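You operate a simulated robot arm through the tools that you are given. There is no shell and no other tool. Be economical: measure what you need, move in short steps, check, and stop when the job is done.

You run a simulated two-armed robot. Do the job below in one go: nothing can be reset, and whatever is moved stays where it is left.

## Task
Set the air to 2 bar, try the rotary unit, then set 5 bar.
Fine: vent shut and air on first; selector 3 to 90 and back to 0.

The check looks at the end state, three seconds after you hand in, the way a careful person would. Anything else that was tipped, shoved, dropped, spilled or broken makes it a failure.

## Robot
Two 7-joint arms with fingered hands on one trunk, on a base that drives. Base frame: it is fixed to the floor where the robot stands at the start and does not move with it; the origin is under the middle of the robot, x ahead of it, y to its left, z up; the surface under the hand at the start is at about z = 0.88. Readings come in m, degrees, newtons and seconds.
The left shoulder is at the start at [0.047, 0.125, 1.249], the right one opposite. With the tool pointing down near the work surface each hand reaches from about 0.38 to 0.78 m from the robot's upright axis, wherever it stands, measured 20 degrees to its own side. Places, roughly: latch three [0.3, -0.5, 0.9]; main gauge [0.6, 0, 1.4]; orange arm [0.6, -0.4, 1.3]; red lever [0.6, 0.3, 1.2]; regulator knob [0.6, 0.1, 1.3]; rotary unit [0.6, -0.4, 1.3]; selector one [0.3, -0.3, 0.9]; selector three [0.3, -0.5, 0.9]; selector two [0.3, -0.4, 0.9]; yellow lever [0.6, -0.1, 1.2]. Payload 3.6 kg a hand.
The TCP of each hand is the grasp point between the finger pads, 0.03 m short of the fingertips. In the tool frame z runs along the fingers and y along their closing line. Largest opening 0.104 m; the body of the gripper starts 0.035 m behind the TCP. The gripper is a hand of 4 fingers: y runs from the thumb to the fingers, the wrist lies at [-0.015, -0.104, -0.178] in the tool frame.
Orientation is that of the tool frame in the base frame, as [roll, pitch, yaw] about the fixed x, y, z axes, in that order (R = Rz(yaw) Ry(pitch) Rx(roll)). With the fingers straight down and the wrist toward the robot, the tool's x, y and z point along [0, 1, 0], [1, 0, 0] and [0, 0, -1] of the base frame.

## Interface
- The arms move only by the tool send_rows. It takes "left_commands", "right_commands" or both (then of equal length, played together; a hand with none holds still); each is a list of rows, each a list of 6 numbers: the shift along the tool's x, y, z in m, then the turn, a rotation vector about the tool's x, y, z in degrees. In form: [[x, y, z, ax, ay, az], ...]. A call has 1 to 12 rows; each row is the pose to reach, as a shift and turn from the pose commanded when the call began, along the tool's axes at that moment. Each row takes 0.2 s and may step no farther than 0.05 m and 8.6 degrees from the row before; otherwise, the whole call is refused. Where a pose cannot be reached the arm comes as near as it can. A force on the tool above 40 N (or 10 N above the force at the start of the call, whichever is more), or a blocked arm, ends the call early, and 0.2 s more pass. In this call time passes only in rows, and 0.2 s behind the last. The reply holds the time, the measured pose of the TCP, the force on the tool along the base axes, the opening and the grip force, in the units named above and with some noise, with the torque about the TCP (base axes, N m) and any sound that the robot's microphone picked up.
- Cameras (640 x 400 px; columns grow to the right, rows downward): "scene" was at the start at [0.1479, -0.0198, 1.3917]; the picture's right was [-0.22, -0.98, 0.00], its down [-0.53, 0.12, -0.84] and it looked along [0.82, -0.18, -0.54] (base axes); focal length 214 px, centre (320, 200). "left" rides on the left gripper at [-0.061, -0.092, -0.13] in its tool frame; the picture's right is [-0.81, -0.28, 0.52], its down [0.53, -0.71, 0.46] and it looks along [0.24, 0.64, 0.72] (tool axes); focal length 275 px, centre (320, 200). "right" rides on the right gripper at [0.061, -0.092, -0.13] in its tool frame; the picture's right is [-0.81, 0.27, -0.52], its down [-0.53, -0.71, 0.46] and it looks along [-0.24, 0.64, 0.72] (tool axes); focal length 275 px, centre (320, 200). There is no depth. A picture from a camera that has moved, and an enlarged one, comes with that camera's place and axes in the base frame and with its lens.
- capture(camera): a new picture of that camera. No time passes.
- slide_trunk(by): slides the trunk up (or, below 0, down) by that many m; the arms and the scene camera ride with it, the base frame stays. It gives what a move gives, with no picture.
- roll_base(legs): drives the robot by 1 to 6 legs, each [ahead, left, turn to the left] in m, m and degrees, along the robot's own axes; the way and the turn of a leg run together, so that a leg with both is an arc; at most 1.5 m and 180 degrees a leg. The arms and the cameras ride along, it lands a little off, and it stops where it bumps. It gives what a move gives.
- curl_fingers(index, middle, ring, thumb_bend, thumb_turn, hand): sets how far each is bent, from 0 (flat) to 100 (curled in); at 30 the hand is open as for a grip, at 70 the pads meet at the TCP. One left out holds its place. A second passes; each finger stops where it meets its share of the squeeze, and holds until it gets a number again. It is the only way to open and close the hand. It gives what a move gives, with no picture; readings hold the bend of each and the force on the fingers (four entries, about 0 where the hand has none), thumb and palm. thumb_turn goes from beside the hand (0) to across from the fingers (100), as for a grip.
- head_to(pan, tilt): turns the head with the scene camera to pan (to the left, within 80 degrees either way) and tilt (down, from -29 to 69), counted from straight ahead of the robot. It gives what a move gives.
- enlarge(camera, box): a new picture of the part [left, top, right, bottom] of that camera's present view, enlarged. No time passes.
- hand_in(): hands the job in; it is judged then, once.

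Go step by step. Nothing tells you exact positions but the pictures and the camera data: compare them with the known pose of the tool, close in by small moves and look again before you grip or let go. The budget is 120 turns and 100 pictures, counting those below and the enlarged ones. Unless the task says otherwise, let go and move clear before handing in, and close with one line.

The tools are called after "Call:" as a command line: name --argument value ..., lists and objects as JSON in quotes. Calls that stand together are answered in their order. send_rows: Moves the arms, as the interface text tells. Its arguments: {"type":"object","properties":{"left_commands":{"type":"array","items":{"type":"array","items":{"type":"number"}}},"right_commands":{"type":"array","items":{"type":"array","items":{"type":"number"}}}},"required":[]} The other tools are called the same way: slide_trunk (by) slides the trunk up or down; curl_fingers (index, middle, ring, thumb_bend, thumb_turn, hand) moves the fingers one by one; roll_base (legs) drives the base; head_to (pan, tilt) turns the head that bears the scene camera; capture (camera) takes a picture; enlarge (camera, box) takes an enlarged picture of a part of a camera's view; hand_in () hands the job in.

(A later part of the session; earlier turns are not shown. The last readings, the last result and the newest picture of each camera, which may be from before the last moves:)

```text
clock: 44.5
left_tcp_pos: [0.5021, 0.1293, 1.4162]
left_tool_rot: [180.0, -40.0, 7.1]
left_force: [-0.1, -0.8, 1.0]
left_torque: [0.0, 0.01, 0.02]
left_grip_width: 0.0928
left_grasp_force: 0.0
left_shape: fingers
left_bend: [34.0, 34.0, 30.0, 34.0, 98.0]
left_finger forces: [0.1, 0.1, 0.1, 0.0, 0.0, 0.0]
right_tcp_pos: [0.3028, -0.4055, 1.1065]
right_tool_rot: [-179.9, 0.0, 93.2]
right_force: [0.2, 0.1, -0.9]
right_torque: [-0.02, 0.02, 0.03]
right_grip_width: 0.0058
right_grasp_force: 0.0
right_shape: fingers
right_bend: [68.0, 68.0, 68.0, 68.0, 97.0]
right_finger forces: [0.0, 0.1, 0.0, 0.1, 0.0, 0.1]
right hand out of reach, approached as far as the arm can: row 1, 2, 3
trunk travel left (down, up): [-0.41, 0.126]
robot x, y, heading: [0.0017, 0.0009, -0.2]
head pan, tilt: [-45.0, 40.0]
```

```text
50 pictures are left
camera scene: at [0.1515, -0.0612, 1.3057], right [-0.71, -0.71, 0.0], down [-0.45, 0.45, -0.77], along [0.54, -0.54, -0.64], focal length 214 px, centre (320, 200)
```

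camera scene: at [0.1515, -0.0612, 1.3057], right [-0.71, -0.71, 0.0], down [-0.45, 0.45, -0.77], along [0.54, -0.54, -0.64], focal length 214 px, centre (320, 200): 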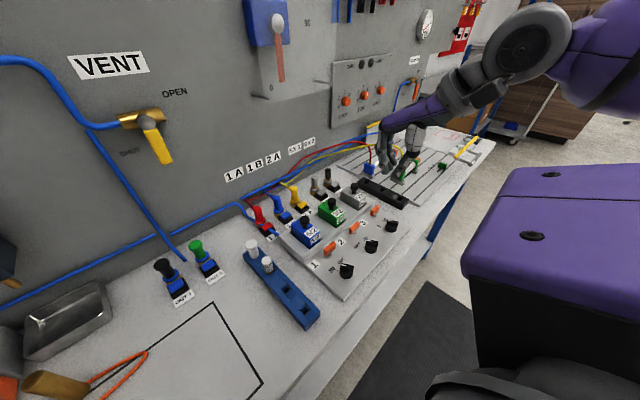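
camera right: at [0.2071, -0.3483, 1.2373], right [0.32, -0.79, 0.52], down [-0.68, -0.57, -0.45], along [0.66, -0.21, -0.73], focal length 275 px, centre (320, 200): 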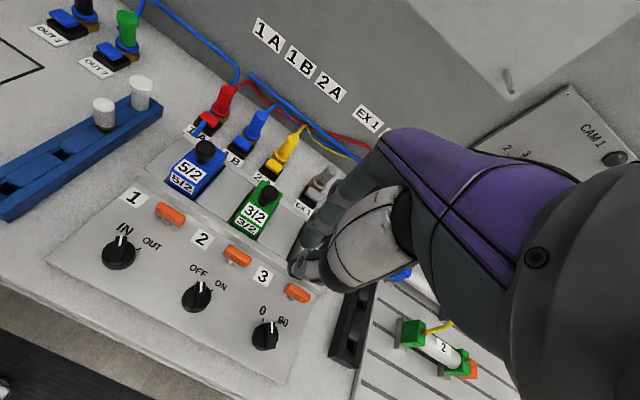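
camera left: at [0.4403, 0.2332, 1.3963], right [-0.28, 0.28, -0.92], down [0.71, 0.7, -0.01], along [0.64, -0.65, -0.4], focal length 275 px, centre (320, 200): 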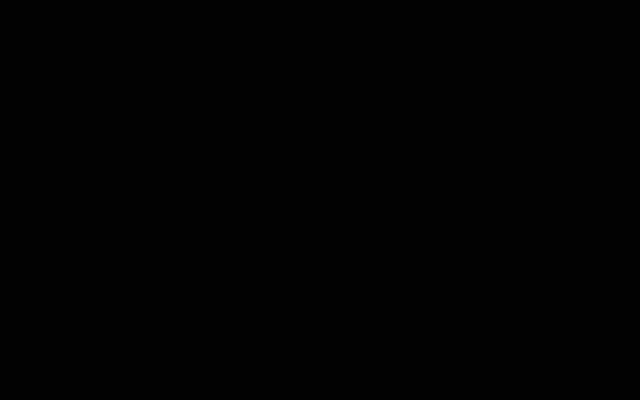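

Selector 3 triangulates to about [0.281, -0.436], top z ≈ 0.94. I'll yaw the right hand so its closing line comes square to the pointer bar, in two stages.

Call:
send_rows --right_commands '[[-0.004, -0.003, 0, 0, 0, -8.3], [-0.008, -0.006, 0, 0, 0, -16.6], [-0.012, -0.009, 0, 0, 0, -24.9], [-0.016, -0.012, 0, 0, 0, -33.2], [-0.02, -0.015, 0, 0, 0, -41.5], [-0.024, -0.018, 0, 0, 0, -49.8], [-0.028, -0.021, 0, 0, 0, -58.1], [-0.032, -0.023, 0, 0, 0, -66.4]]'

Call:
send_rows --right_commands '[[0, 0, 0, 0, 0, -8.3], [0, 0, 0, 0, 0, -16.6], [0, 0, 0, 0, 0, -24.9], [0, 0, 0, 0, 0, -33.2], [0, 0, 0, 0, 0, -41.5], [0, 0, 0, 0, 0, -49.8], [0, 0, 0, 0, 0, -58.1], [0, 0, 0, 0, 0, -65.4]]'

Call:
capture --camera "right"

```text
clock: 46.0
left_tcp_pos: [0.502, 0.1289, 1.4168]
left_tool_rot: [-180.0, -40.1, 7.0]
left_force: [-0.2, -0.7, 0.2]
left_torque: [-0.03, -0.01, -0.01]
left_grip_width: 0.0929
left_grasp_force: 0.1
left_shape: fingers
left_bend: [34.0, 34.0, 30.0, 34.0, 98.0]
left_finger forces: [0.0, 0.1, 0.0, 0.0, 0.0, 0.0]
right_tcp_pos: [0.1464, -0.2547, 1.1871]
right_tool_rot: [-179.4, 0.3, 144.6]
right_force: [13.2, -18.6, 4.5]
right_torque: [-0.11, -0.17, -0.27]
right_grip_width: 0.0002
right_grasp_force: 0.0
right_shape: fingers
right_bend: [70.0, 68.0, 68.0, 68.0, 97.0]
right_finger forces: [0.0, 0.0, 0.1, 0.1, 0.0, 0.0]
right hand out of reach, approached as far as the arm can: row 1, 2, 3, 4, 5, 6, 7
trunk travel left (down, up): [-0.41, 0.126]
robot x, y, heading: [-0.0028, -0.0019, -0.2]
head pan, tilt: [-45.0, 40.0]
stopped in row 7 (right hand): the force on the tool passed its limit at 62 N (the readings are from after the stop); the commanded pose is now the measured one
```

```text
clock: 46.4
left_tcp_pos: [0.5034, 0.1295, 1.4173]
left_tool_rot: [179.8, -40.0, 7.0]
left_force: [-0.4, -0.3, 0.5]
left_torque: [0.0, 0.01, -0.01]
left_grip_width: 0.0927
left_grasp_force: 0.1
left_shape: fingers
left_bend: [34.0, 34.0, 30.0, 34.0, 98.0]
left_finger forces: [0.1, 0.1, 0.0, 0.0, 0.0, 0.0]
right_tcp_pos: [0.1445, -0.25, 1.1914]
right_tool_rot: [-179.2, 0.6, 146.6]
right_force: [6.4, -19.0, 4.7]
right_torque: [-0.09, -0.01, -0.04]
right_grip_width: 0.0
right_grasp_force: 0.0
right_shape: fingers
right_bend: [70.0, 68.0, 68.0, 66.0, 97.0]
right_finger forces: [0.0, 0.0, 0.1, 0.0, 0.0, 0.0]
right hand out of reach, approached as far as the arm can: row 1
trunk travel left (down, up): [-0.41, 0.126]
robot x, y, heading: [0.0008, 0.0005, -0.1]
head pan, tilt: [-45.0, 40.0]
stopped in row 1 (right hand): the force on the tool passed its limit at 45 N (the readings are from after the stop); the commanded pose is now the measured one
```

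```text
49 pictures are left
camera right: at [0.0424, -0.29, 1.3234], right [0.83, -0.21, 0.52], down [0.05, -0.9, -0.44], along [0.56, 0.39, -0.73], focal length 275 px, centre (320, 200)
```

right: 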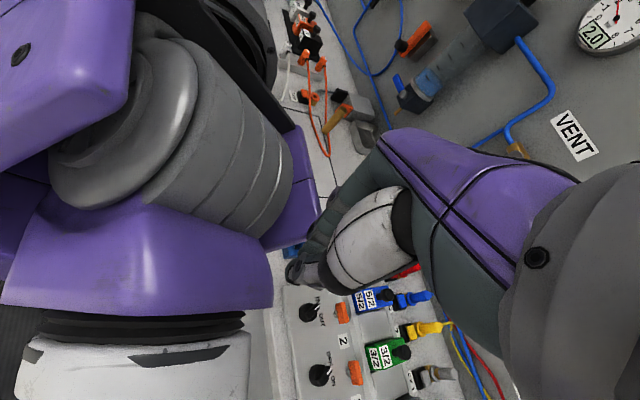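

The right arm can't take that orientation there. It strayed back against the robot's own body, and nothing on the bench was touched. I'll reverse it out, and afterwards reposition the base for a better reach.

Call:
send_rows --right_commands '[[-0.02, -0.006, 0, 0, 0, 0], [-0.045, -0.013, 0, 0, 0, 6], [-0.07, -0.02, 0, 0, 0, 13], [-0.095, -0.027, 0, 0, 0, 20], [-0.12, -0.034, 0, 0, 0, 27], [-0.145, -0.04, 0, 0, 0, 34], [-0.17, -0.047, 0, 0, 0, 42], [-0.191, -0.054, 0, 0, 0, 50]]'

Call:
capture --camera "scene"

```text
clock: 48.1
left_tcp_pos: [0.5029, 0.1305, 1.416]
left_tool_rot: [-180.0, -40.0, 7.0]
left_force: [0.1, -0.2, -0.3]
left_torque: [0.0, -0.02, 0.01]
left_grip_width: 0.0928
left_grasp_force: 0.0
left_shape: fingers
left_bend: [34.0, 34.0, 30.0, 34.0, 98.0]
left_finger forces: [0.0, 0.0, 0.1, 0.1, 0.0, 0.0]
right_tcp_pos: [0.2744, -0.3999, 1.1931]
right_tool_rot: [-179.6, 0.9, 96.6]
right_force: [0.5, 0.9, 0.3]
right_torque: [-0.01, 0.03, 0.01]
right_grip_width: 0.006
right_grasp_force: 0.1
right_shape: fingers
right_bend: [68.0, 68.0, 68.0, 68.0, 97.0]
right_finger forces: [0.1, 0.1, 0.1, 0.1, 0.0, 0.0]
right hand out of reach, approached as far as the arm can: row 1, 2, 3
trunk travel left (down, up): [-0.41, 0.126]
robot x, y, heading: [0.0038, 0.0007, -0.1]
head pan, tilt: [-45.0, 40.0]
```

```text
48 pictures are left
camera scene: at [0.1522, -0.0607, 1.3057], right [-0.71, -0.71, 0.0], down [-0.45, 0.45, -0.77], along [0.54, -0.54, -0.64], focal length 214 px, centre (320, 200)
```

scene: 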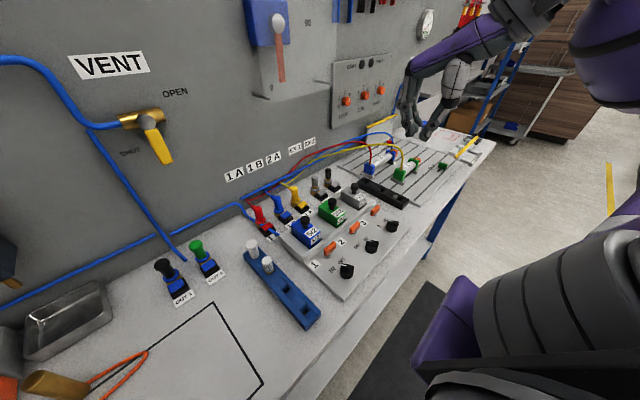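

All is well, with the bench undisturbed. I'll drive back 0.13 m and right 0.22 m so selector 3 is in comfortable reach.

Call:
roll_base --legs '[[-0.13, 0, 0], [0, -0.22, 0]]'

Call:
capture --camera "scene"

Call:
capture --camera "right"

```text
clock: 51.5
left_tcp_pos: [0.3762, -0.0856, 1.4163]
left_tool_rot: [179.9, -40.1, 7.1]
left_force: [0.2, 0.1, -0.5]
left_torque: [-0.01, -0.01, 0.01]
left_grip_width: 0.0928
left_grasp_force: 0.1
left_shape: fingers
left_bend: [34.0, 34.0, 30.0, 34.0, 98.0]
left_finger forces: [0.1, 0.0, 0.0, 0.1, 0.1, 0.0]
right_tcp_pos: [0.1477, -0.6161, 1.1931]
right_tool_rot: [-179.7, 0.9, 96.9]
right_force: [-0.2, -0.7, 0.8]
right_torque: [0.02, 0.02, 0.02]
right_grip_width: 0.0059
right_grasp_force: 0.2
right_shape: fingers
right_bend: [68.0, 68.0, 68.0, 68.0, 97.0]
right_finger forces: [0.0, 0.0, 0.1, 0.0, 0.0, 0.1]
trunk travel left (down, up): [-0.41, 0.126]
robot x, y, heading: [-0.1253, -0.2199, -0.0]
head pan, tilt: [-45.0, 40.0]
```

```text
47 pictures are left
camera scene: at [0.0251, -0.2774, 1.3057], right [-0.71, -0.71, 0.0], down [-0.46, 0.45, -0.77], along [0.54, -0.54, -0.64], focal length 214 px, centre (320, 200)
```

scene: 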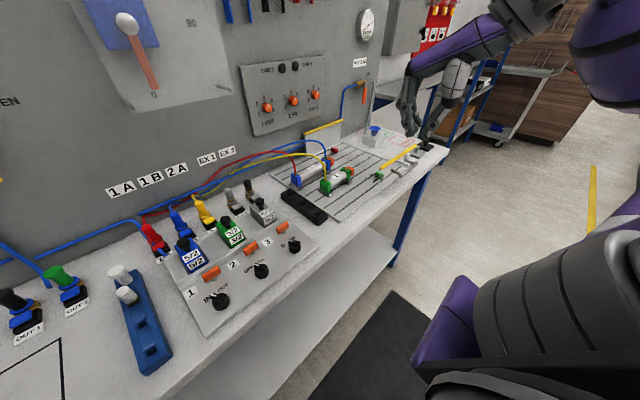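

```text
46 pictures are left
camera right: at [0.0493, -0.5632, 1.3234], right [0.37, -0.76, 0.53], down [-0.65, -0.62, -0.44], along [0.67, -0.18, -0.72], focal length 275 px, centre (320, 200)
```

right: 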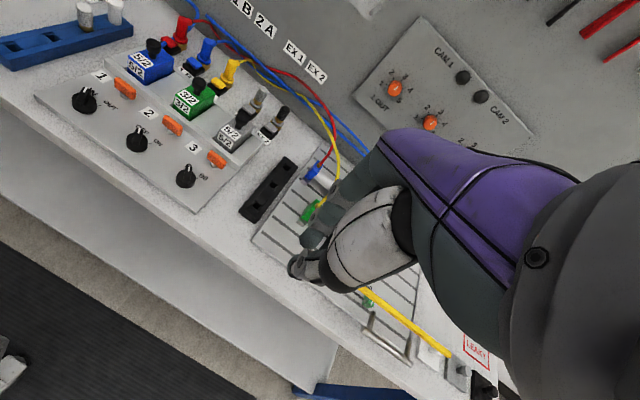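

Re-triangulating gives selector 3 at about [0.290, -0.458], top z ≈ 0.90. A 90° grip turn is out of reach, so I'll push the bar with a thin poker made of the middle finger and thumb pinched, with index and ring curled away.

Call:
curl_fingers --hand "right" --index 100 --middle 68 --ring 100 --thumb_bend 30

Call:
send_rows --right_commands '[[0.035, 0.03, 0, 0, 0, 0], [0.07, 0.06, 0.01, 0, 0, 1], [0.1, 0.09, 0.02, 0, 0, 3], [0.12, 0.11, 0.04, 0, 0, 5], [0.135, 0.125, 0.07, 0, 0, 6.9]]'

Call:
capture --camera "right"

Call:
capture --camera "scene"

```text
clock: 52.5
left_tcp_pos: [0.3765, -0.0854, 1.4158]
left_tool_rot: [180.0, -40.0, 7.1]
left_force: [-0.4, -0.5, -0.3]
left_torque: [0.01, 0.03, 0.02]
left_grip_width: 0.0929
left_grasp_force: 0.0
left_shape: fingers
left_bend: [34.0, 34.0, 30.0, 34.0, 98.0]
left_finger forces: [0.0, 0.0, 0.0, 0.1, 0.1, 0.1]
right_tcp_pos: [0.1477, -0.6166, 1.1925]
right_tool_rot: [-179.7, 0.9, 96.8]
right_force: [0.2, 0.0, -0.1]
right_torque: [0.0, -0.03, 0.0]
right_grip_width: 0.0654
right_grasp_force: 0.1
right_shape: fingers
right_bend: [100.0, 68.0, 100.0, 30.0, 97.0]
right_finger forces: [0.1, 0.0, 0.0, 0.1, 0.0, 0.1]
trunk travel left (down, up): [-0.41, 0.126]
robot x, y, heading: [-0.1261, -0.215, -0.0]
head pan, tilt: [-45.0, 40.0]
```

```text
clock: 53.7
left_tcp_pos: [0.3762, -0.0864, 1.4159]
left_tool_rot: [179.9, -39.9, 7.1]
left_force: [0.5, -0.1, 0.5]
left_torque: [-0.02, 0.03, 0.03]
left_grip_width: 0.093
left_grasp_force: 0.0
left_shape: fingers
left_bend: [34.0, 34.0, 30.0, 34.0, 98.0]
left_finger forces: [0.0, 0.0, 0.0, 0.0, 0.0, 0.1]
right_tcp_pos: [0.2574, -0.4682, 1.1202]
right_tool_rot: [-179.8, 1.0, 89.8]
right_force: [-0.3, -0.3, 0.4]
right_torque: [-0.02, -0.02, -0.02]
right_grip_width: 0.0655
right_grasp_force: 0.1
right_shape: fingers
right_bend: [100.0, 68.0, 100.0, 30.0, 97.0]
right_finger forces: [0.1, 0.0, 0.1, 0.1, 0.0, 0.0]
trunk travel left (down, up): [-0.41, 0.126]
robot x, y, heading: [-0.1276, -0.2207, -0.1]
head pan, tilt: [-45.0, 40.0]
```

```text
45 pictures are left
camera right: at [0.1656, -0.4033, 1.2502], right [0.27, -0.8, 0.53], down [-0.72, -0.54, -0.44], along [0.64, -0.26, -0.72], focal length 275 px, centre (320, 200)
```

right: 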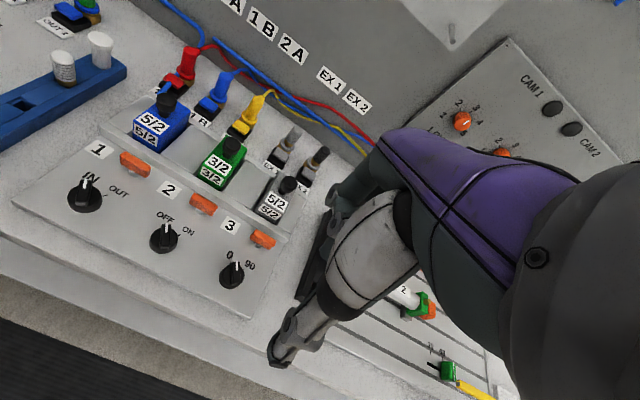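

```text
44 pictures are left
camera scene: at [0.0256, -0.2772, 1.3057], right [-0.71, -0.71, 0.0], down [-0.46, 0.45, -0.77], along [0.54, -0.54, -0.64], focal length 214 px, centre (320, 200)
```

scene: 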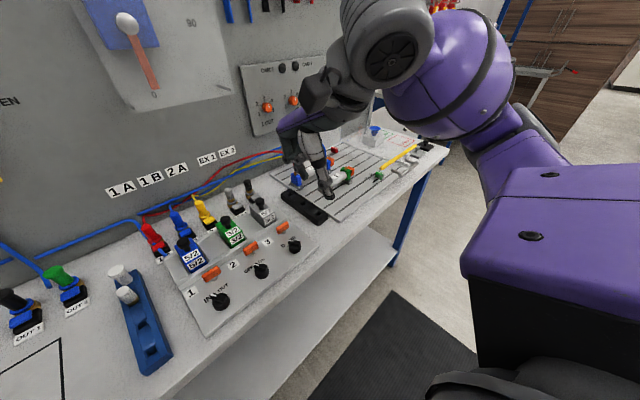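

I have a clear view: the pointer is on "0", the knob centre is at about [0.290, -0.456] and latch 3 at about [0.354, -0.469]. I'll pinch middle finger and thumb and check the poker shape.

Call:
curl_fingers --hand "right" --middle 70 --thumb_bend 70

Call:
enlarge --camera "scene" --box '[250, 80, 390, 220]'

Call:
enlarge --camera "right" --box '[200, 160, 440, 390]'

```text
clock: 54.7
left_tcp_pos: [0.3753, -0.0859, 1.4162]
left_tool_rot: [-180.0, -40.1, 7.0]
left_force: [-0.4, 0.0, -0.4]
left_torque: [-0.02, -0.03, -0.01]
left_grip_width: 0.0928
left_grasp_force: 0.0
left_shape: fingers
left_bend: [34.0, 34.0, 30.0, 34.0, 98.0]
left_finger forces: [0.0, 0.0, 0.0, 0.0, 0.1, 0.0]
right_tcp_pos: [0.2566, -0.4678, 1.1201]
right_tool_rot: [-179.8, 1.1, 90.0]
right_force: [-0.6, 0.1, 0.1]
right_torque: [-0.03, 0.02, 0.05]
right_grip_width: 0.0464
right_grasp_force: 0.1
right_shape: fingers
right_bend: [100.0, 70.0, 100.0, 70.0, 97.0]
right_finger forces: [0.0, 0.0, 0.1, 0.0, 0.0, 0.0]
trunk travel left (down, up): [-0.41, 0.126]
robot x, y, heading: [-0.1294, -0.2146, 0.1]
head pan, tilt: [-45.0, 40.0]
```

```text
2.86 times, centred on (320, 150) of scene
camera zoom: at [0.0251, -0.2773, 1.3057], right [-0.71, -0.71, 0.0], down [-0.46, 0.45, -0.77], along [0.54, -0.54, -0.64], focal length 613 px, centre (320, 343)
```

zoom: 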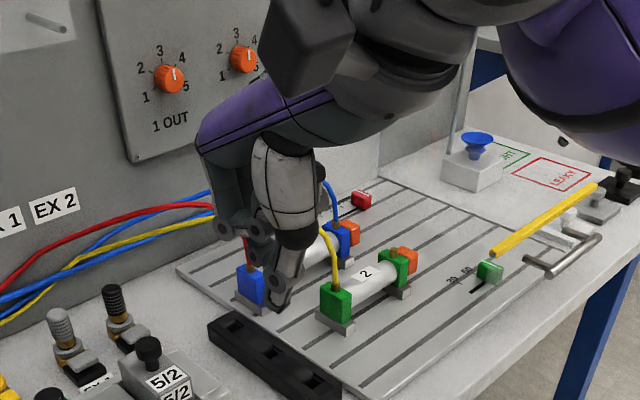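

```text
1.74 times, centred on (320, 275) of right
camera zoom: at [0.1651, -0.4037, 1.2505], right [0.28, -0.8, 0.53], down [-0.72, -0.54, -0.44], along [0.64, -0.26, -0.72], focal length 479 px, centre (320, 70)
```

zoom: 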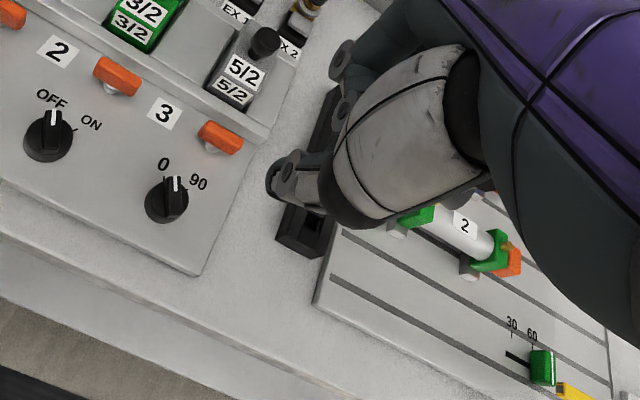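

The poker tip is right at the TCP, with the curled fingers well above it. I'll lower it beside the pointer, on its left.

Call:
send_rows --right_commands '[[0.03, 0.01, 0.03, 0, 0, 0], [0.049, 0.0194, 0.07, 0, 0, 0], [0.049, 0.0194, 0.11, 0, 0, 0], [0.049, 0.0194, 0.15, 0, 0, 0], [0.049, 0.0194, 0.17, 0, 0, 0]]'

Call:
enlarge --camera "right" --box '[160, 160, 400, 390]'

Call:
enlarge --camera "scene" --box '[210, 180, 350, 280]'

```text
clock: 55.9
left_tcp_pos: [0.3752, -0.0865, 1.4157]
left_tool_rot: [179.9, -40.0, 7.1]
left_force: [0.5, 0.3, -0.7]
left_torque: [-0.02, 0.01, 0.0]
left_grip_width: 0.093
left_grasp_force: 0.1
left_shape: fingers
left_bend: [34.0, 34.0, 30.0, 34.0, 98.0]
left_finger forces: [0.0, 0.0, 0.1, 0.0, 0.1, 0.0]
right_tcp_pos: [0.2798, -0.4241, 0.9486]
right_tool_rot: [-179.7, 0.9, 90.1]
right_force: [0.3, -0.5, -0.6]
right_torque: [-0.01, 0.01, 0.01]
right_grip_width: 0.0463
right_grasp_force: 0.0
right_shape: fingers
right_bend: [100.0, 70.0, 100.0, 70.0, 97.0]
right_finger forces: [0.1, 0.0, 0.1, 0.1, 0.0, 0.1]
right hand out of reach, approached as far as the arm can: row 2, 3, 4, 5
trunk travel left (down, up): [-0.41, 0.126]
robot x, y, heading: [-0.1278, -0.2159, 0.5]
head pan, tilt: [-45.0, 40.0]
```

```text
1.74 times, centred on (280, 275) of right
camera zoom: at [0.1897, -0.3594, 1.0783], right [0.28, -0.8, 0.53], down [-0.72, -0.54, -0.44], along [0.64, -0.26, -0.72], focal length 479 px, centre (390, 70)
```

zoom: 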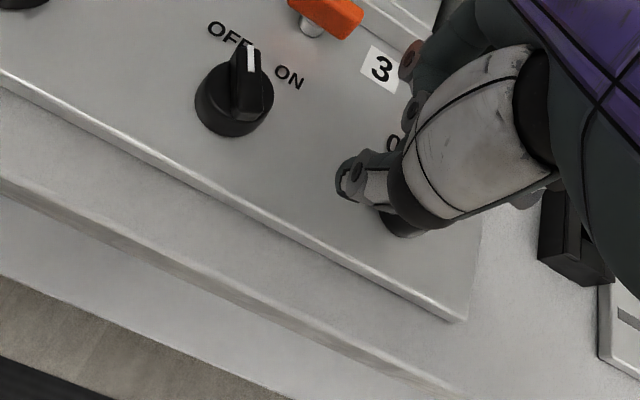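

```text
4.00 times, centred on (280, 230) of scene
camera zoom: at [0.0251, -0.2773, 1.3058], right [-0.71, -0.71, 0.0], down [-0.46, 0.45, -0.77], along [0.54, -0.54, -0.64], focal length 858 px, centre (480, 80)
```

zoom: 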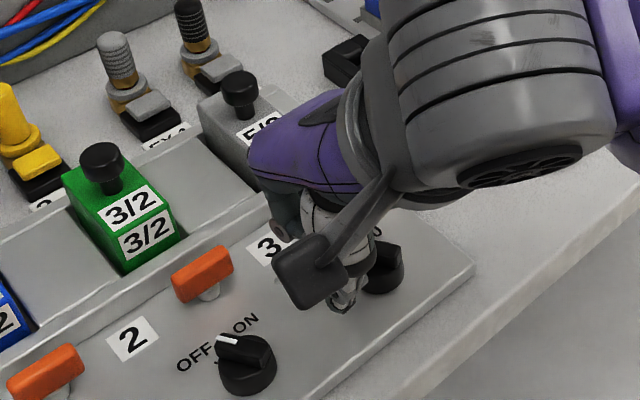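

It's positioned just left of the pointer, about 20 mm above it. I'll lower beside it and check before pushing.

Call:
send_rows --right_commands '[[0, 0, 0.015, 0, 0, 0], [0, 0, 0.029, 0, 0, 0]]'

Call:
enlarge --camera "right" --box '[200, 160, 400, 300]'

Call:
enlarge --camera "scene" --box '[240, 190, 340, 270]'

```text
clock: 56.5
left_tcp_pos: [0.3729, -0.0866, 1.4178]
left_tool_rot: [179.8, -40.1, 7.2]
left_force: [-0.1, 0.7, 0.7]
left_torque: [0.04, 0.01, -0.03]
left_grip_width: 0.0929
left_grasp_force: 0.1
left_shape: fingers
left_bend: [34.0, 34.0, 30.0, 34.0, 98.0]
left_finger forces: [0.0, 0.0, 0.0, 0.0, 0.1, 0.1]
right_tcp_pos: [0.2802, -0.4233, 0.9235]
right_tool_rot: [179.4, 0.9, 90.0]
right_force: [-4.9, -1.4, 26.7]
right_torque: [0.21, 0.46, 0.08]
right_grip_width: 0.0461
right_grasp_force: 14.0
right_shape: fingers
right_bend: [100.0, 70.0, 100.0, 70.0, 98.0]
right_finger forces: [0.1, 0.1, 0.0, 0.0, 27.4, 0.0]
trunk travel left (down, up): [-0.41, 0.126]
robot x, y, heading: [-0.1296, -0.2174, -0.2]
head pan, tilt: [-45.0, 40.0]
```

```text
2.86 times, centred on (300, 230) of right
camera zoom: at [0.1872, -0.3586, 1.0522], right [0.27, -0.8, 0.53], down [-0.71, -0.54, -0.45], along [0.65, -0.26, -0.72], focal length 786 px, centre (377, 114)
```

zoom: 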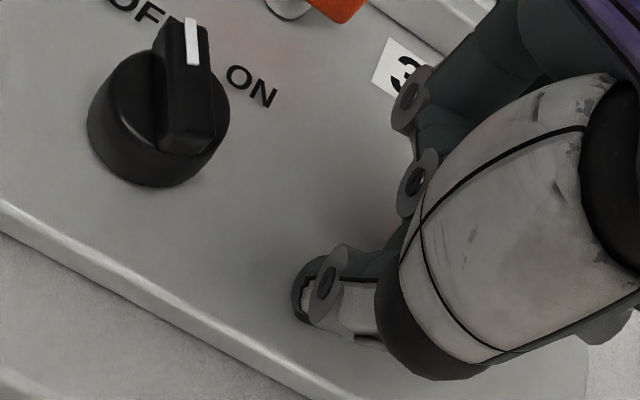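

```text
5.00 times, centred on (290, 230) of scene
camera zoom: at [0.0219, -0.2765, 1.3066], right [-0.71, -0.71, 0.0], down [-0.45, 0.45, -0.77], along [0.54, -0.54, -0.64], focal length 1072 px, centre (470, 50)
```

zoom: 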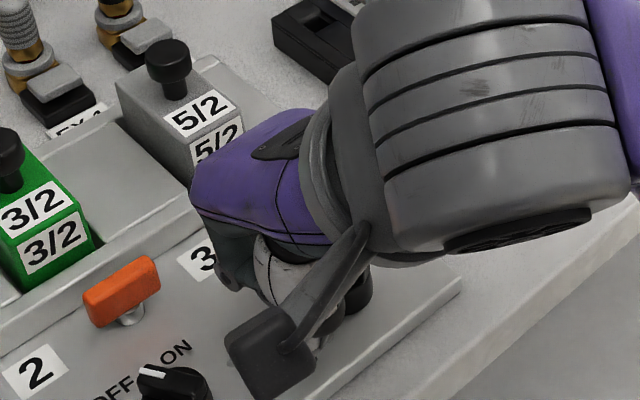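

The thumb tip touched the panel, which is at z ≈ 0.893, so the knob top is higher than I thought (~0.925) with its centre near [0.281, -0.451]. I'll rise slightly and start pushing the pointer right.

Call:
send_rows --right_commands '[[0, 0, -0.012, 0, 0, 0], [-0.008, 0.002, -0.012, 0, 0, 0], [-0.012, 0.011, -0.012, 0, 0, 0], [-0.018, 0.021, -0.012, 0, 0, 0]]'

Call:
enlarge --camera "right" --box '[200, 160, 400, 300]'

```text
clock: 57.5
left_tcp_pos: [0.3752, -0.087, 1.416]
left_tool_rot: [180.0, -39.9, 7.2]
left_force: [-0.3, 0.1, 0.2]
left_torque: [0.0, 0.0, 0.02]
left_grip_width: 0.0929
left_grasp_force: 0.0
left_shape: fingers
left_bend: [34.0, 34.0, 30.0, 34.0, 98.0]
left_finger forces: [0.0, 0.1, 0.0, 0.0, 0.0, 0.0]
right_tcp_pos: [0.3025, -0.4437, 0.9314]
right_tool_rot: [-179.8, 1.1, 89.8]
right_force: [-0.2, 0.9, -0.8]
right_torque: [0.05, 0.0, -0.01]
right_grip_width: 0.0461
right_grasp_force: 0.4
right_shape: fingers
right_bend: [100.0, 70.0, 100.0, 70.0, 97.0]
right_finger forces: [0.0, 0.1, 0.0, 0.0, 1.0, 0.1]
trunk travel left (down, up): [-0.41, 0.126]
robot x, y, heading: [-0.1292, -0.2164, -0.1]
head pan, tilt: [-45.0, 40.0]
```

```text
2.86 times, centred on (300, 230) of right
camera zoom: at [0.2108, -0.3778, 1.0615], right [0.27, -0.8, 0.53], down [-0.72, -0.54, -0.44], along [0.64, -0.26, -0.72], focal length 786 px, centre (377, 114)
```

zoom: 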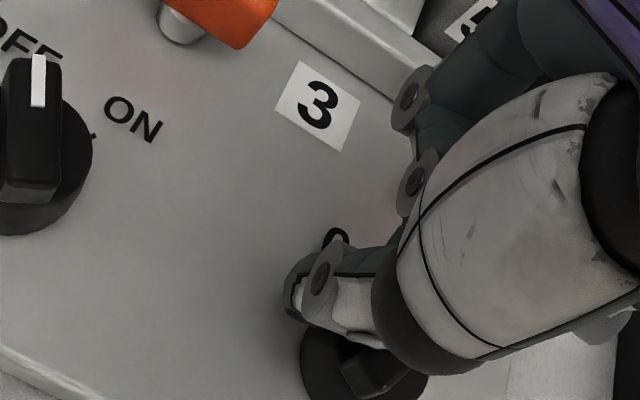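

The pusher is lightly touching the pointer. I'll continue the sweep.

Call:
send_rows --right_commands '[[-0.006, 0.005, 0, 0, 0, 0], [-0.012, 0.008, 0, 0, 0, 0], [-0.018, 0.011, 0, 0, 0, 0]]'

Call:
enlarge --camera "right" --box '[200, 160, 400, 300]'

```text
clock: 58.3
left_tcp_pos: [0.3752, -0.0854, 1.4167]
left_tool_rot: [179.9, -40.0, 7.2]
left_force: [0.1, -1.5, -0.3]
left_torque: [0.0, -0.01, -0.04]
left_grip_width: 0.0932
left_grasp_force: 0.2
left_shape: fingers
left_bend: [34.0, 34.0, 30.0, 34.0, 98.0]
left_finger forces: [0.0, 0.0, 0.0, 0.0, 0.0, 0.1]
right_tcp_pos: [0.3128, -0.4602, 0.9315]
right_tool_rot: [-180.0, 1.0, 89.9]
right_force: [2.5, 4.0, 3.8]
right_torque: [0.0, -0.04, -0.07]
right_grip_width: 0.0451
right_grasp_force: 3.4
right_shape: fingers
right_bend: [100.0, 70.0, 100.0, 72.0, 96.0]
right_finger forces: [0.1, 1.5, 0.0, 0.0, 5.5, 0.0]
trunk travel left (down, up): [-0.41, 0.126]
robot x, y, heading: [-0.1251, -0.2157, 0.1]
head pan, tilt: [-45.0, 40.0]
```

```text
2.86 times, centred on (300, 230) of right
camera zoom: at [0.2215, -0.3947, 1.0624], right [0.27, -0.8, 0.53], down [-0.71, -0.54, -0.45], along [0.64, -0.26, -0.72], focal length 786 px, centre (377, 114)
```

zoom: 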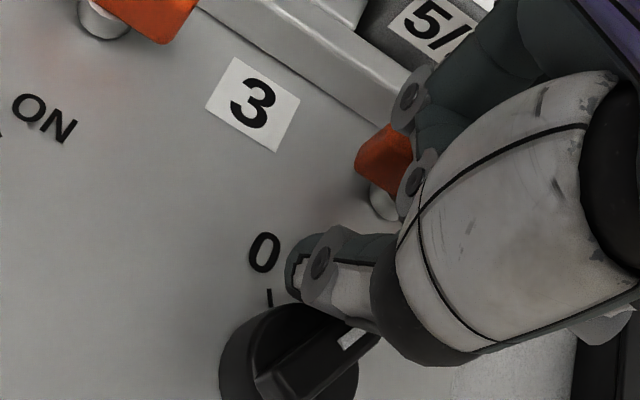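

The pointer has swung to about 90°. My finger joint is close to latch 3, so I'll lift straight up and look at the selector and the rotary unit.

Call:
send_rows --right_commands '[[0.003, -0.004, -0.02, 0, 0, 0], [0.003, -0.004, -0.06, 0, 0, 0], [0.003, -0.004, -0.1, 0, 0, 0], [0.003, -0.004, -0.13, 0, 0, 0]]'

Call:
enlarge --camera "right" --box '[150, 160, 400, 360]'

Call:
capture --camera "scene"

```text
clock: 59.3
left_tcp_pos: [0.3763, -0.0866, 1.4146]
left_tool_rot: [179.9, -40.0, 7.2]
left_force: [1.0, -0.9, 0.2]
left_torque: [0.01, -0.02, 0.01]
left_grip_width: 0.0929
left_grasp_force: 0.1
left_shape: fingers
left_bend: [34.0, 34.0, 30.0, 34.0, 98.0]
left_finger forces: [0.0, 0.1, 0.1, 0.0, 0.0, 0.0]
right_tcp_pos: [0.3088, -0.4547, 1.0615]
right_tool_rot: [-179.8, 1.0, 90.1]
right_force: [-0.3, -1.2, -1.2]
right_torque: [0.01, 0.01, -0.03]
right_grip_width: 0.0461
right_grasp_force: 0.1
right_shape: fingers
right_bend: [100.0, 70.0, 100.0, 70.0, 97.0]
right_finger forces: [0.1, 0.0, 0.0, 0.0, 0.0, 0.1]
trunk travel left (down, up): [-0.41, 0.126]
robot x, y, heading: [-0.1276, -0.2179, -0.2]
head pan, tilt: [-45.0, 40.0]
```

```text
2.00 times, centred on (275, 260) of right
camera zoom: at [0.2169, -0.3893, 1.1916], right [0.28, -0.8, 0.53], down [-0.72, -0.54, -0.44], along [0.64, -0.26, -0.72], focal length 551 px, centre (410, 80)
```

zoom: 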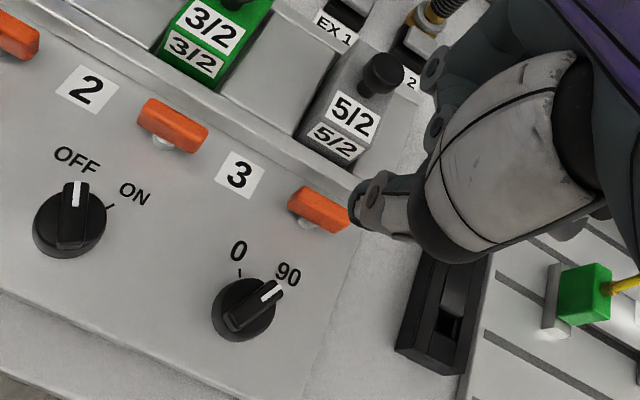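

```text
34 pictures are left
camera scene: at [0.0251, -0.2772, 1.3057], right [-0.71, -0.71, 0.0], down [-0.46, 0.45, -0.77], along [0.54, -0.54, -0.64], focal length 214 px, centre (320, 200)
```

scene: 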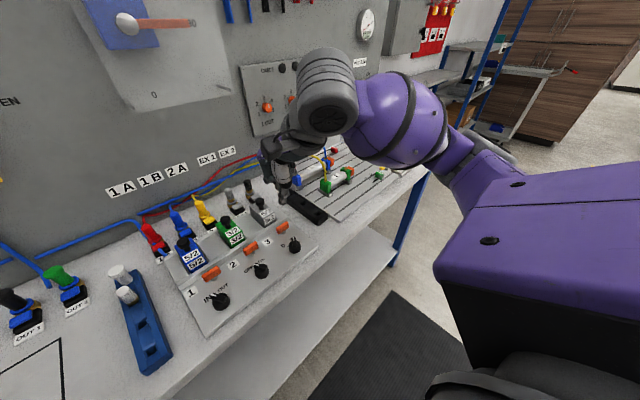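

Selector 3 is at "90" and the orange arm has swung to 90°. Now I'll come down on the other side of the pointer to push it back to 0.

Call:
send_rows --right_commands '[[-0.025, -0.015, 0.02, 0, 0, 0], [-0.043, -0.029, 0.05, 0, 0, 0], [-0.043, -0.029, 0.085, 0, 0, 0], [-0.043, -0.029, 0.115, 0, 0, 0]]'

Call:
enlarge --camera "right" --box '[120, 160, 370, 360]'

```text
clock: 60.3
left_tcp_pos: [0.375, -0.0862, 1.4173]
left_tool_rot: [-180.0, -40.0, 7.1]
left_force: [0.3, 0.6, -0.1]
left_torque: [0.02, 0.01, -0.01]
left_grip_width: 0.0929
left_grasp_force: 0.0
left_shape: fingers
left_bend: [34.0, 34.0, 30.0, 34.0, 98.0]
left_finger forces: [0.0, 0.1, 0.0, 0.0, 0.0, 0.0]
right_tcp_pos: [0.2801, -0.4988, 0.9486]
right_tool_rot: [-179.8, 1.0, 90.0]
right_force: [-0.5, -0.7, -0.9]
right_torque: [-0.03, -0.01, 0.0]
right_grip_width: 0.0462
right_grasp_force: 0.2
right_shape: fingers
right_bend: [100.0, 70.0, 100.0, 70.0, 97.0]
right_finger forces: [0.0, 0.0, 0.0, 0.0, 0.0, 0.0]
trunk travel left (down, up): [-0.41, 0.126]
robot x, y, heading: [-0.1274, -0.2189, -0.1]
head pan, tilt: [-45.0, 40.0]
```

```text
2.00 times, centred on (245, 260) of right
camera zoom: at [0.1876, -0.4342, 1.0787], right [0.28, -0.8, 0.53], down [-0.71, -0.54, -0.44], along [0.64, -0.26, -0.72], focal length 551 px, centre (470, 80)
```

zoom: 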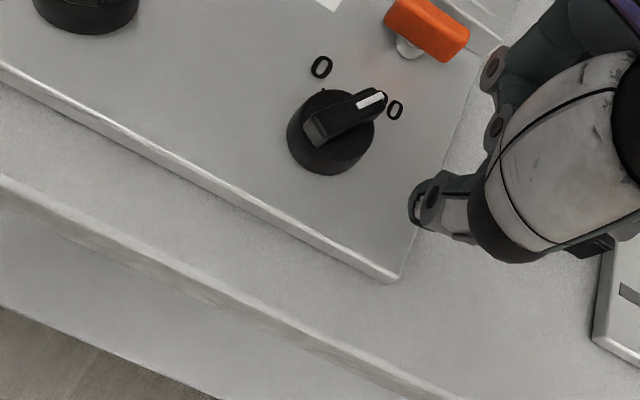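

I have a clear view of the pointer at 90. I'll lower and sweep it back toward 0.

Call:
send_rows --right_commands '[[0, 0, 0.016, 0, 0, 0], [0.01, 0.0055, 0.016, 0, 0, 0], [0.016, 0.0145, 0.016, 0, 0, 0], [0.022, 0.024, 0.016, 0, 0, 0], [0.028, 0.028, 0.016, 0, 0, 0]]'

Call:
enlarge --camera "right" --box '[150, 160, 400, 360]'

```text
clock: 61.5
left_tcp_pos: [0.3774, -0.0869, 1.4156]
left_tool_rot: [-179.9, -40.1, 7.1]
left_force: [-0.3, 1.0, -0.1]
left_torque: [0.01, -0.02, 0.05]
left_grip_width: 0.0928
left_grasp_force: 0.1
left_shape: fingers
left_bend: [34.0, 34.0, 30.0, 34.0, 98.0]
left_finger forces: [0.0, 0.1, 0.0, 0.0, 0.0, 0.1]
right_tcp_pos: [0.3084, -0.4728, 0.9317]
right_tool_rot: [-179.8, 0.8, 90.0]
right_force: [1.9, -5.6, -0.3]
right_torque: [-0.13, 0.01, 0.11]
right_grip_width: 0.0458
right_grasp_force: 3.3
right_shape: fingers
right_bend: [100.0, 70.0, 100.0, 70.0, 100.0]
right_finger forces: [0.0, 0.1, 0.0, 0.1, 6.0, 0.0]
trunk travel left (down, up): [-0.41, 0.126]
robot x, y, heading: [-0.1262, -0.2163, 0.2]
head pan, tilt: [-45.0, 40.0]
```

```text
2.00 times, centred on (275, 260) of right
camera zoom: at [0.2161, -0.4078, 1.0615], right [0.28, -0.8, 0.53], down [-0.72, -0.54, -0.44], along [0.64, -0.26, -0.72], focal length 551 px, centre (410, 80)
```

zoom: 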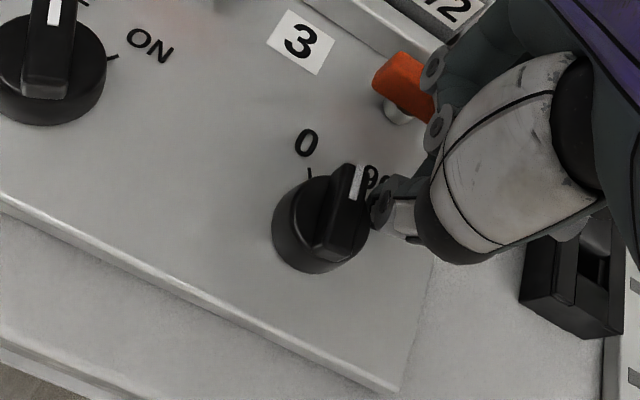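

About halfway. I'll push a bit further in +y.

Call:
send_rows --right_commands '[[0.007, 0.0, 0, 0, 0, 0], [0.013, 0.0, 0, 0, 0, 0], [0.018, 0.0, 0, 0, 0, 0]]'

Call:
enlarge --camera "right" --box '[150, 160, 400, 360]'

```text
clock: 62.3
left_tcp_pos: [0.3769, -0.0897, 1.416]
left_tool_rot: [-179.8, -40.0, 6.9]
left_force: [0.2, 0.2, -0.3]
left_torque: [-0.02, -0.02, 0.01]
left_grip_width: 0.0932
left_grasp_force: 0.0
left_shape: fingers
left_bend: [34.0, 34.0, 30.0, 34.0, 98.0]
left_finger forces: [0.0, 0.0, 0.0, 0.0, 0.0, 0.1]
right_tcp_pos: [0.3091, -0.4573, 0.9299]
right_tool_rot: [-179.9, 1.0, 89.8]
right_force: [8.5, -21.4, 0.1]
right_torque: [-0.45, -0.23, 0.25]
right_grip_width: 0.0448
right_grasp_force: 11.6
right_shape: fingers
right_bend: [100.0, 69.0, 100.0, 71.0, 100.0]
right_finger forces: [0.0, 0.8, 0.1, 0.1, 22.3, 0.1]
trunk travel left (down, up): [-0.41, 0.126]
robot x, y, heading: [-0.1279, -0.2172, 0.3]
head pan, tilt: [-45.0, 40.0]
```

```text
2.00 times, centred on (275, 260) of right
camera zoom: at [0.2177, -0.3919, 1.06], right [0.27, -0.8, 0.53], down [-0.72, -0.54, -0.44], along [0.64, -0.26, -0.72], focal length 551 px, centre (410, 80)
```

zoom: 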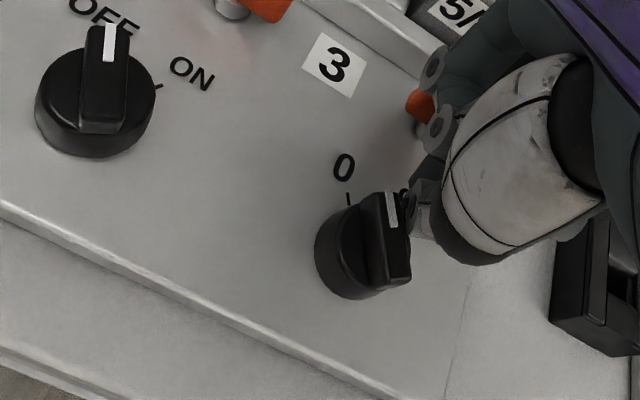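

The pointer is parallel to selector 2's "OFF" pointer and the force rose at its stop. I'll back off, lift and verify.

Call:
send_rows --right_commands '[[-0.014, -0.004, 0, 0, 0, 0], [-0.016, -0.005, -0.04, 0, 0, 0], [-0.016, -0.005, -0.08, 0, 0, 0], [-0.016, -0.005, -0.12, 0, 0, 0]]'

Call:
enlarge --camera "right" --box '[130, 160, 380, 360]'

Call:
capture --camera "scene"

```text
clock: 63.3
left_tcp_pos: [0.3761, -0.0858, 1.4162]
left_tool_rot: [179.9, -40.0, 7.2]
left_force: [-0.5, -0.3, 0.0]
left_torque: [0.02, 0.01, 0.03]
left_grip_width: 0.0931
left_grasp_force: 0.0
left_shape: fingers
left_bend: [34.0, 34.0, 30.0, 34.0, 98.0]
left_finger forces: [0.1, 0.0, 0.1, 0.0, 0.0, 0.0]
right_tcp_pos: [0.3043, -0.4675, 1.0506]
right_tool_rot: [-179.8, 1.0, 90.0]
right_force: [-1.1, 0.5, -0.1]
right_torque: [-0.02, 0.03, -0.03]
right_grip_width: 0.0461
right_grasp_force: 0.0
right_shape: fingers
right_bend: [100.0, 70.0, 100.0, 70.0, 98.0]
right_finger forces: [0.1, 0.0, 0.0, 0.1, 0.1, 0.0]
trunk travel left (down, up): [-0.41, 0.126]
robot x, y, heading: [-0.127, -0.2203, 0.1]
head pan, tilt: [-45.0, 40.0]
```

```text
2.00 times, centred on (255, 260) of right
camera zoom: at [0.212, -0.4038, 1.1822], right [0.28, -0.8, 0.53], down [-0.71, -0.54, -0.44], along [0.64, -0.26, -0.72], focal length 551 px, centre (450, 80)
```

zoom: 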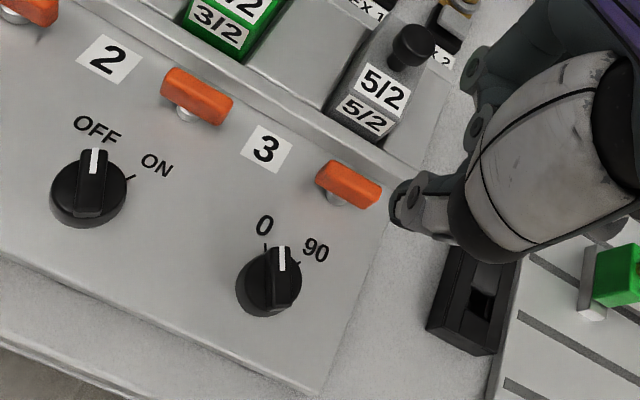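

```text
29 pictures are left
camera scene: at [0.0251, -0.2769, 1.3057], right [-0.71, -0.71, 0.0], down [-0.46, 0.45, -0.77], along [0.54, -0.54, -0.64], focal length 214 px, centre (320, 200)
```

scene: 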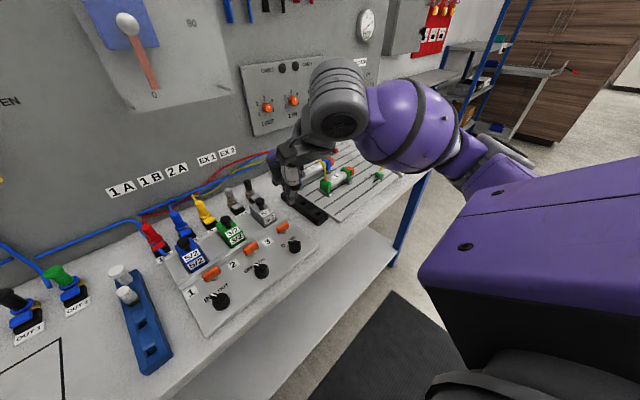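

The orange arm is back at 0. I'll zoom in to check that the pointer sits exactly on the 0 tick.

Call:
enlarge --camera "right" --box '[225, 220, 305, 290]'

Call:
enlarge --camera "scene" --box '[240, 225, 320, 285]'

```text
5.71 times, centred on (265, 255) of right
camera zoom: at [0.212, -0.4038, 1.1822], right [0.28, -0.8, 0.53], down [-0.71, -0.54, -0.44], along [0.64, -0.26, -0.72], focal length 1573 px, centre (634, -114)
```

zoom: 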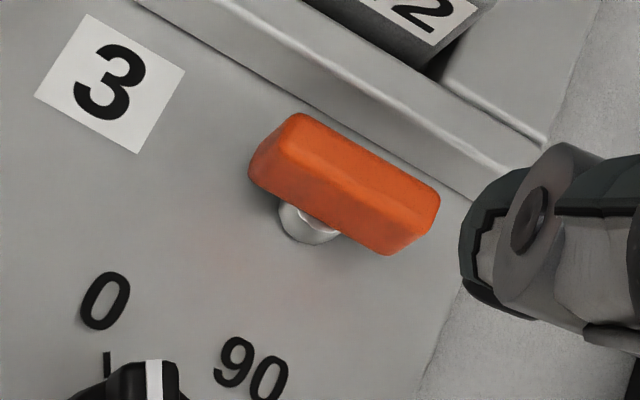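

```text
6.67 times, centred on (280, 255) of scene
camera zoom: at [0.0251, -0.2769, 1.3057], right [-0.71, -0.71, 0.0], down [-0.46, 0.45, -0.77], along [0.54, -0.54, -0.64], focal length 1430 px, centre (587, -167)
```

zoom: 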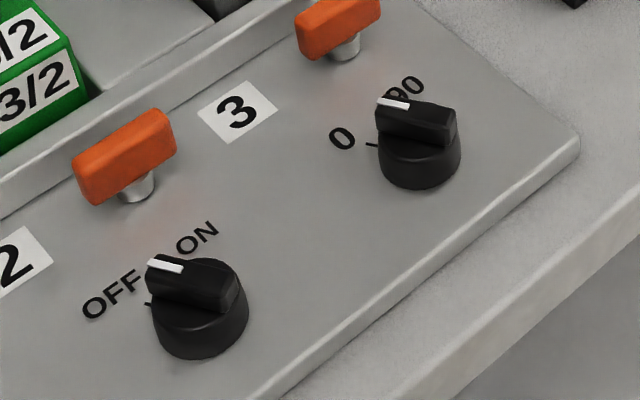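

Selector 3 is back on 0, like its neighbour. I'll raise the right hand and drive back to the regulator.

Call:
send_rows --right_commands '[[0, 0, -0.045, 0, 0, 0], [0, 0, -0.09, 0, 0, 0], [0, 0, -0.12, 0, 0, 0]]'

Call:
roll_base --legs '[[0, 0.218, 0], [0.127, 0, 0]]'

Call:
head_to --pan 8 --tilt 12

Call:
enlarge --camera "scene" --box '[160, 60, 420, 230]'

Call:
capture --camera "left"

```text
clock: 64.1
left_tcp_pos: [0.3765, -0.0853, 1.4158]
left_tool_rot: [179.9, -39.9, 7.2]
left_force: [0.3, -1.1, -0.7]
left_torque: [-0.01, -0.01, -0.02]
left_grip_width: 0.093
left_grasp_force: 0.1
left_shape: fingers
left_bend: [34.0, 34.0, 30.0, 34.0, 98.0]
left_finger forces: [0.0, 0.0, 0.1, 0.0, 0.1, 0.1]
right_tcp_pos: [0.3051, -0.465, 1.1715]
right_tool_rot: [-179.8, 1.0, 89.9]
right_force: [0.8, 0.0, -0.4]
right_torque: [-0.05, 0.0, 0.02]
right_grip_width: 0.0464
right_grasp_force: 0.2
right_shape: fingers
right_bend: [100.0, 70.0, 100.0, 70.0, 98.0]
right_finger forces: [0.0, 0.0, 0.1, 0.0, 0.0, 0.0]
trunk travel left (down, up): [-0.41, 0.126]
robot x, y, heading: [-0.1239, -0.2202, -0.0]
head pan, tilt: [-45.0, 40.0]
```

```text
clock: 67.5
left_tcp_pos: [0.502, 0.1325, 1.4159]
left_tool_rot: [-180.0, -40.0, 7.2]
left_force: [0.4, 0.5, 0.8]
left_torque: [0.01, 0.02, -0.01]
left_grip_width: 0.093
left_grasp_force: 0.0
left_shape: fingers
left_bend: [34.0, 34.0, 30.0, 34.0, 98.0]
left_finger forces: [0.0, 0.0, 0.1, 0.0, 0.1, 0.1]
right_tcp_pos: [0.4323, -0.2486, 1.17]
right_tool_rot: [-179.8, 1.0, 90.1]
right_force: [0.7, -0.5, -0.3]
right_torque: [0.03, 0.05, -0.02]
right_grip_width: 0.0459
right_grasp_force: 0.1
right_shape: fingers
right_bend: [100.0, 70.0, 100.0, 70.0, 98.0]
right_finger forces: [0.0, 0.0, 0.1, 0.1, 0.0, 0.0]
trunk travel left (down, up): [-0.41, 0.126]
robot x, y, heading: [0.0027, 0.0003, 0.1]
head pan, tilt: [-45.0, 40.0]
```

```text
clock: 68.8
left_tcp_pos: [0.5016, 0.1315, 1.4158]
left_tool_rot: [-180.0, -40.0, 7.1]
left_force: [-0.6, -0.3, 0.1]
left_torque: [-0.01, 0.01, 0.03]
left_grip_width: 0.093
left_grasp_force: 0.1
left_shape: fingers
left_bend: [34.0, 34.0, 30.0, 34.0, 98.0]
left_finger forces: [0.0, 0.0, 0.0, 0.1, 0.1, 0.0]
right_tcp_pos: [0.4304, -0.249, 1.171]
right_tool_rot: [-179.8, 0.9, 90.0]
right_force: [0.4, 0.5, 0.0]
right_torque: [0.03, -0.03, 0.01]
right_grip_width: 0.0462
right_grasp_force: 0.0
right_shape: fingers
right_bend: [100.0, 70.0, 100.0, 70.0, 98.0]
right_finger forces: [0.0, 0.1, 0.1, 0.0, 0.1, 0.1]
trunk travel left (down, up): [-0.41, 0.126]
robot x, y, heading: [-0.0007, -0.0004, 0.1]
head pan, tilt: [8.0, 12.0]
```

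```text
2.35 times, centred on (290, 145) of scene
camera zoom: at [0.1827, 0.0133, 1.3501], right [0.14, -0.99, 0.0], down [-0.21, -0.03, -0.98], along [0.97, 0.14, -0.21], focal length 505 px, centre (391, 329)
```

zoom: 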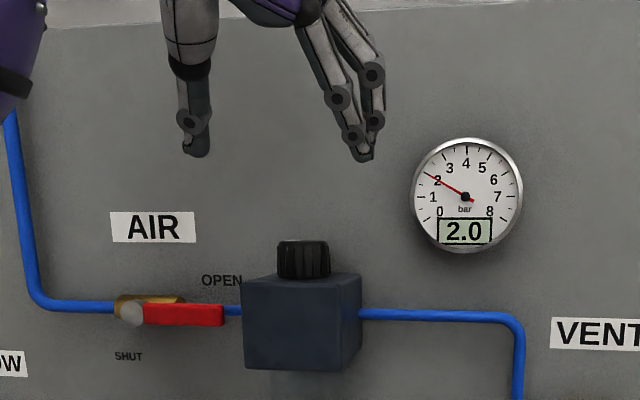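

```text
25 pictures are left
camera left: at [0.3594, 0.2048, 1.4757], right [-0.32, 0.24, -0.92], down [0.61, 0.8, -0.01], along [0.73, -0.56, -0.4], focal length 275 px, centre (320, 200)
```

left: 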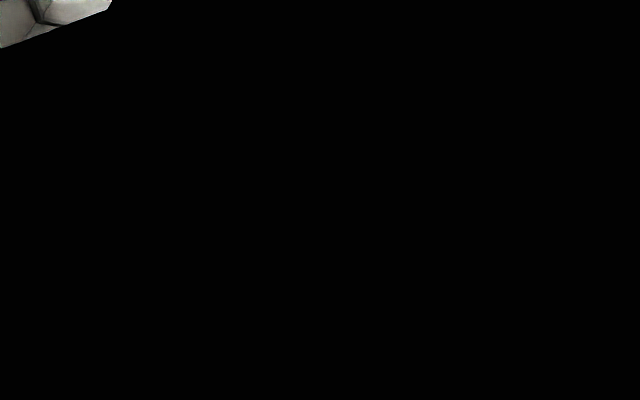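

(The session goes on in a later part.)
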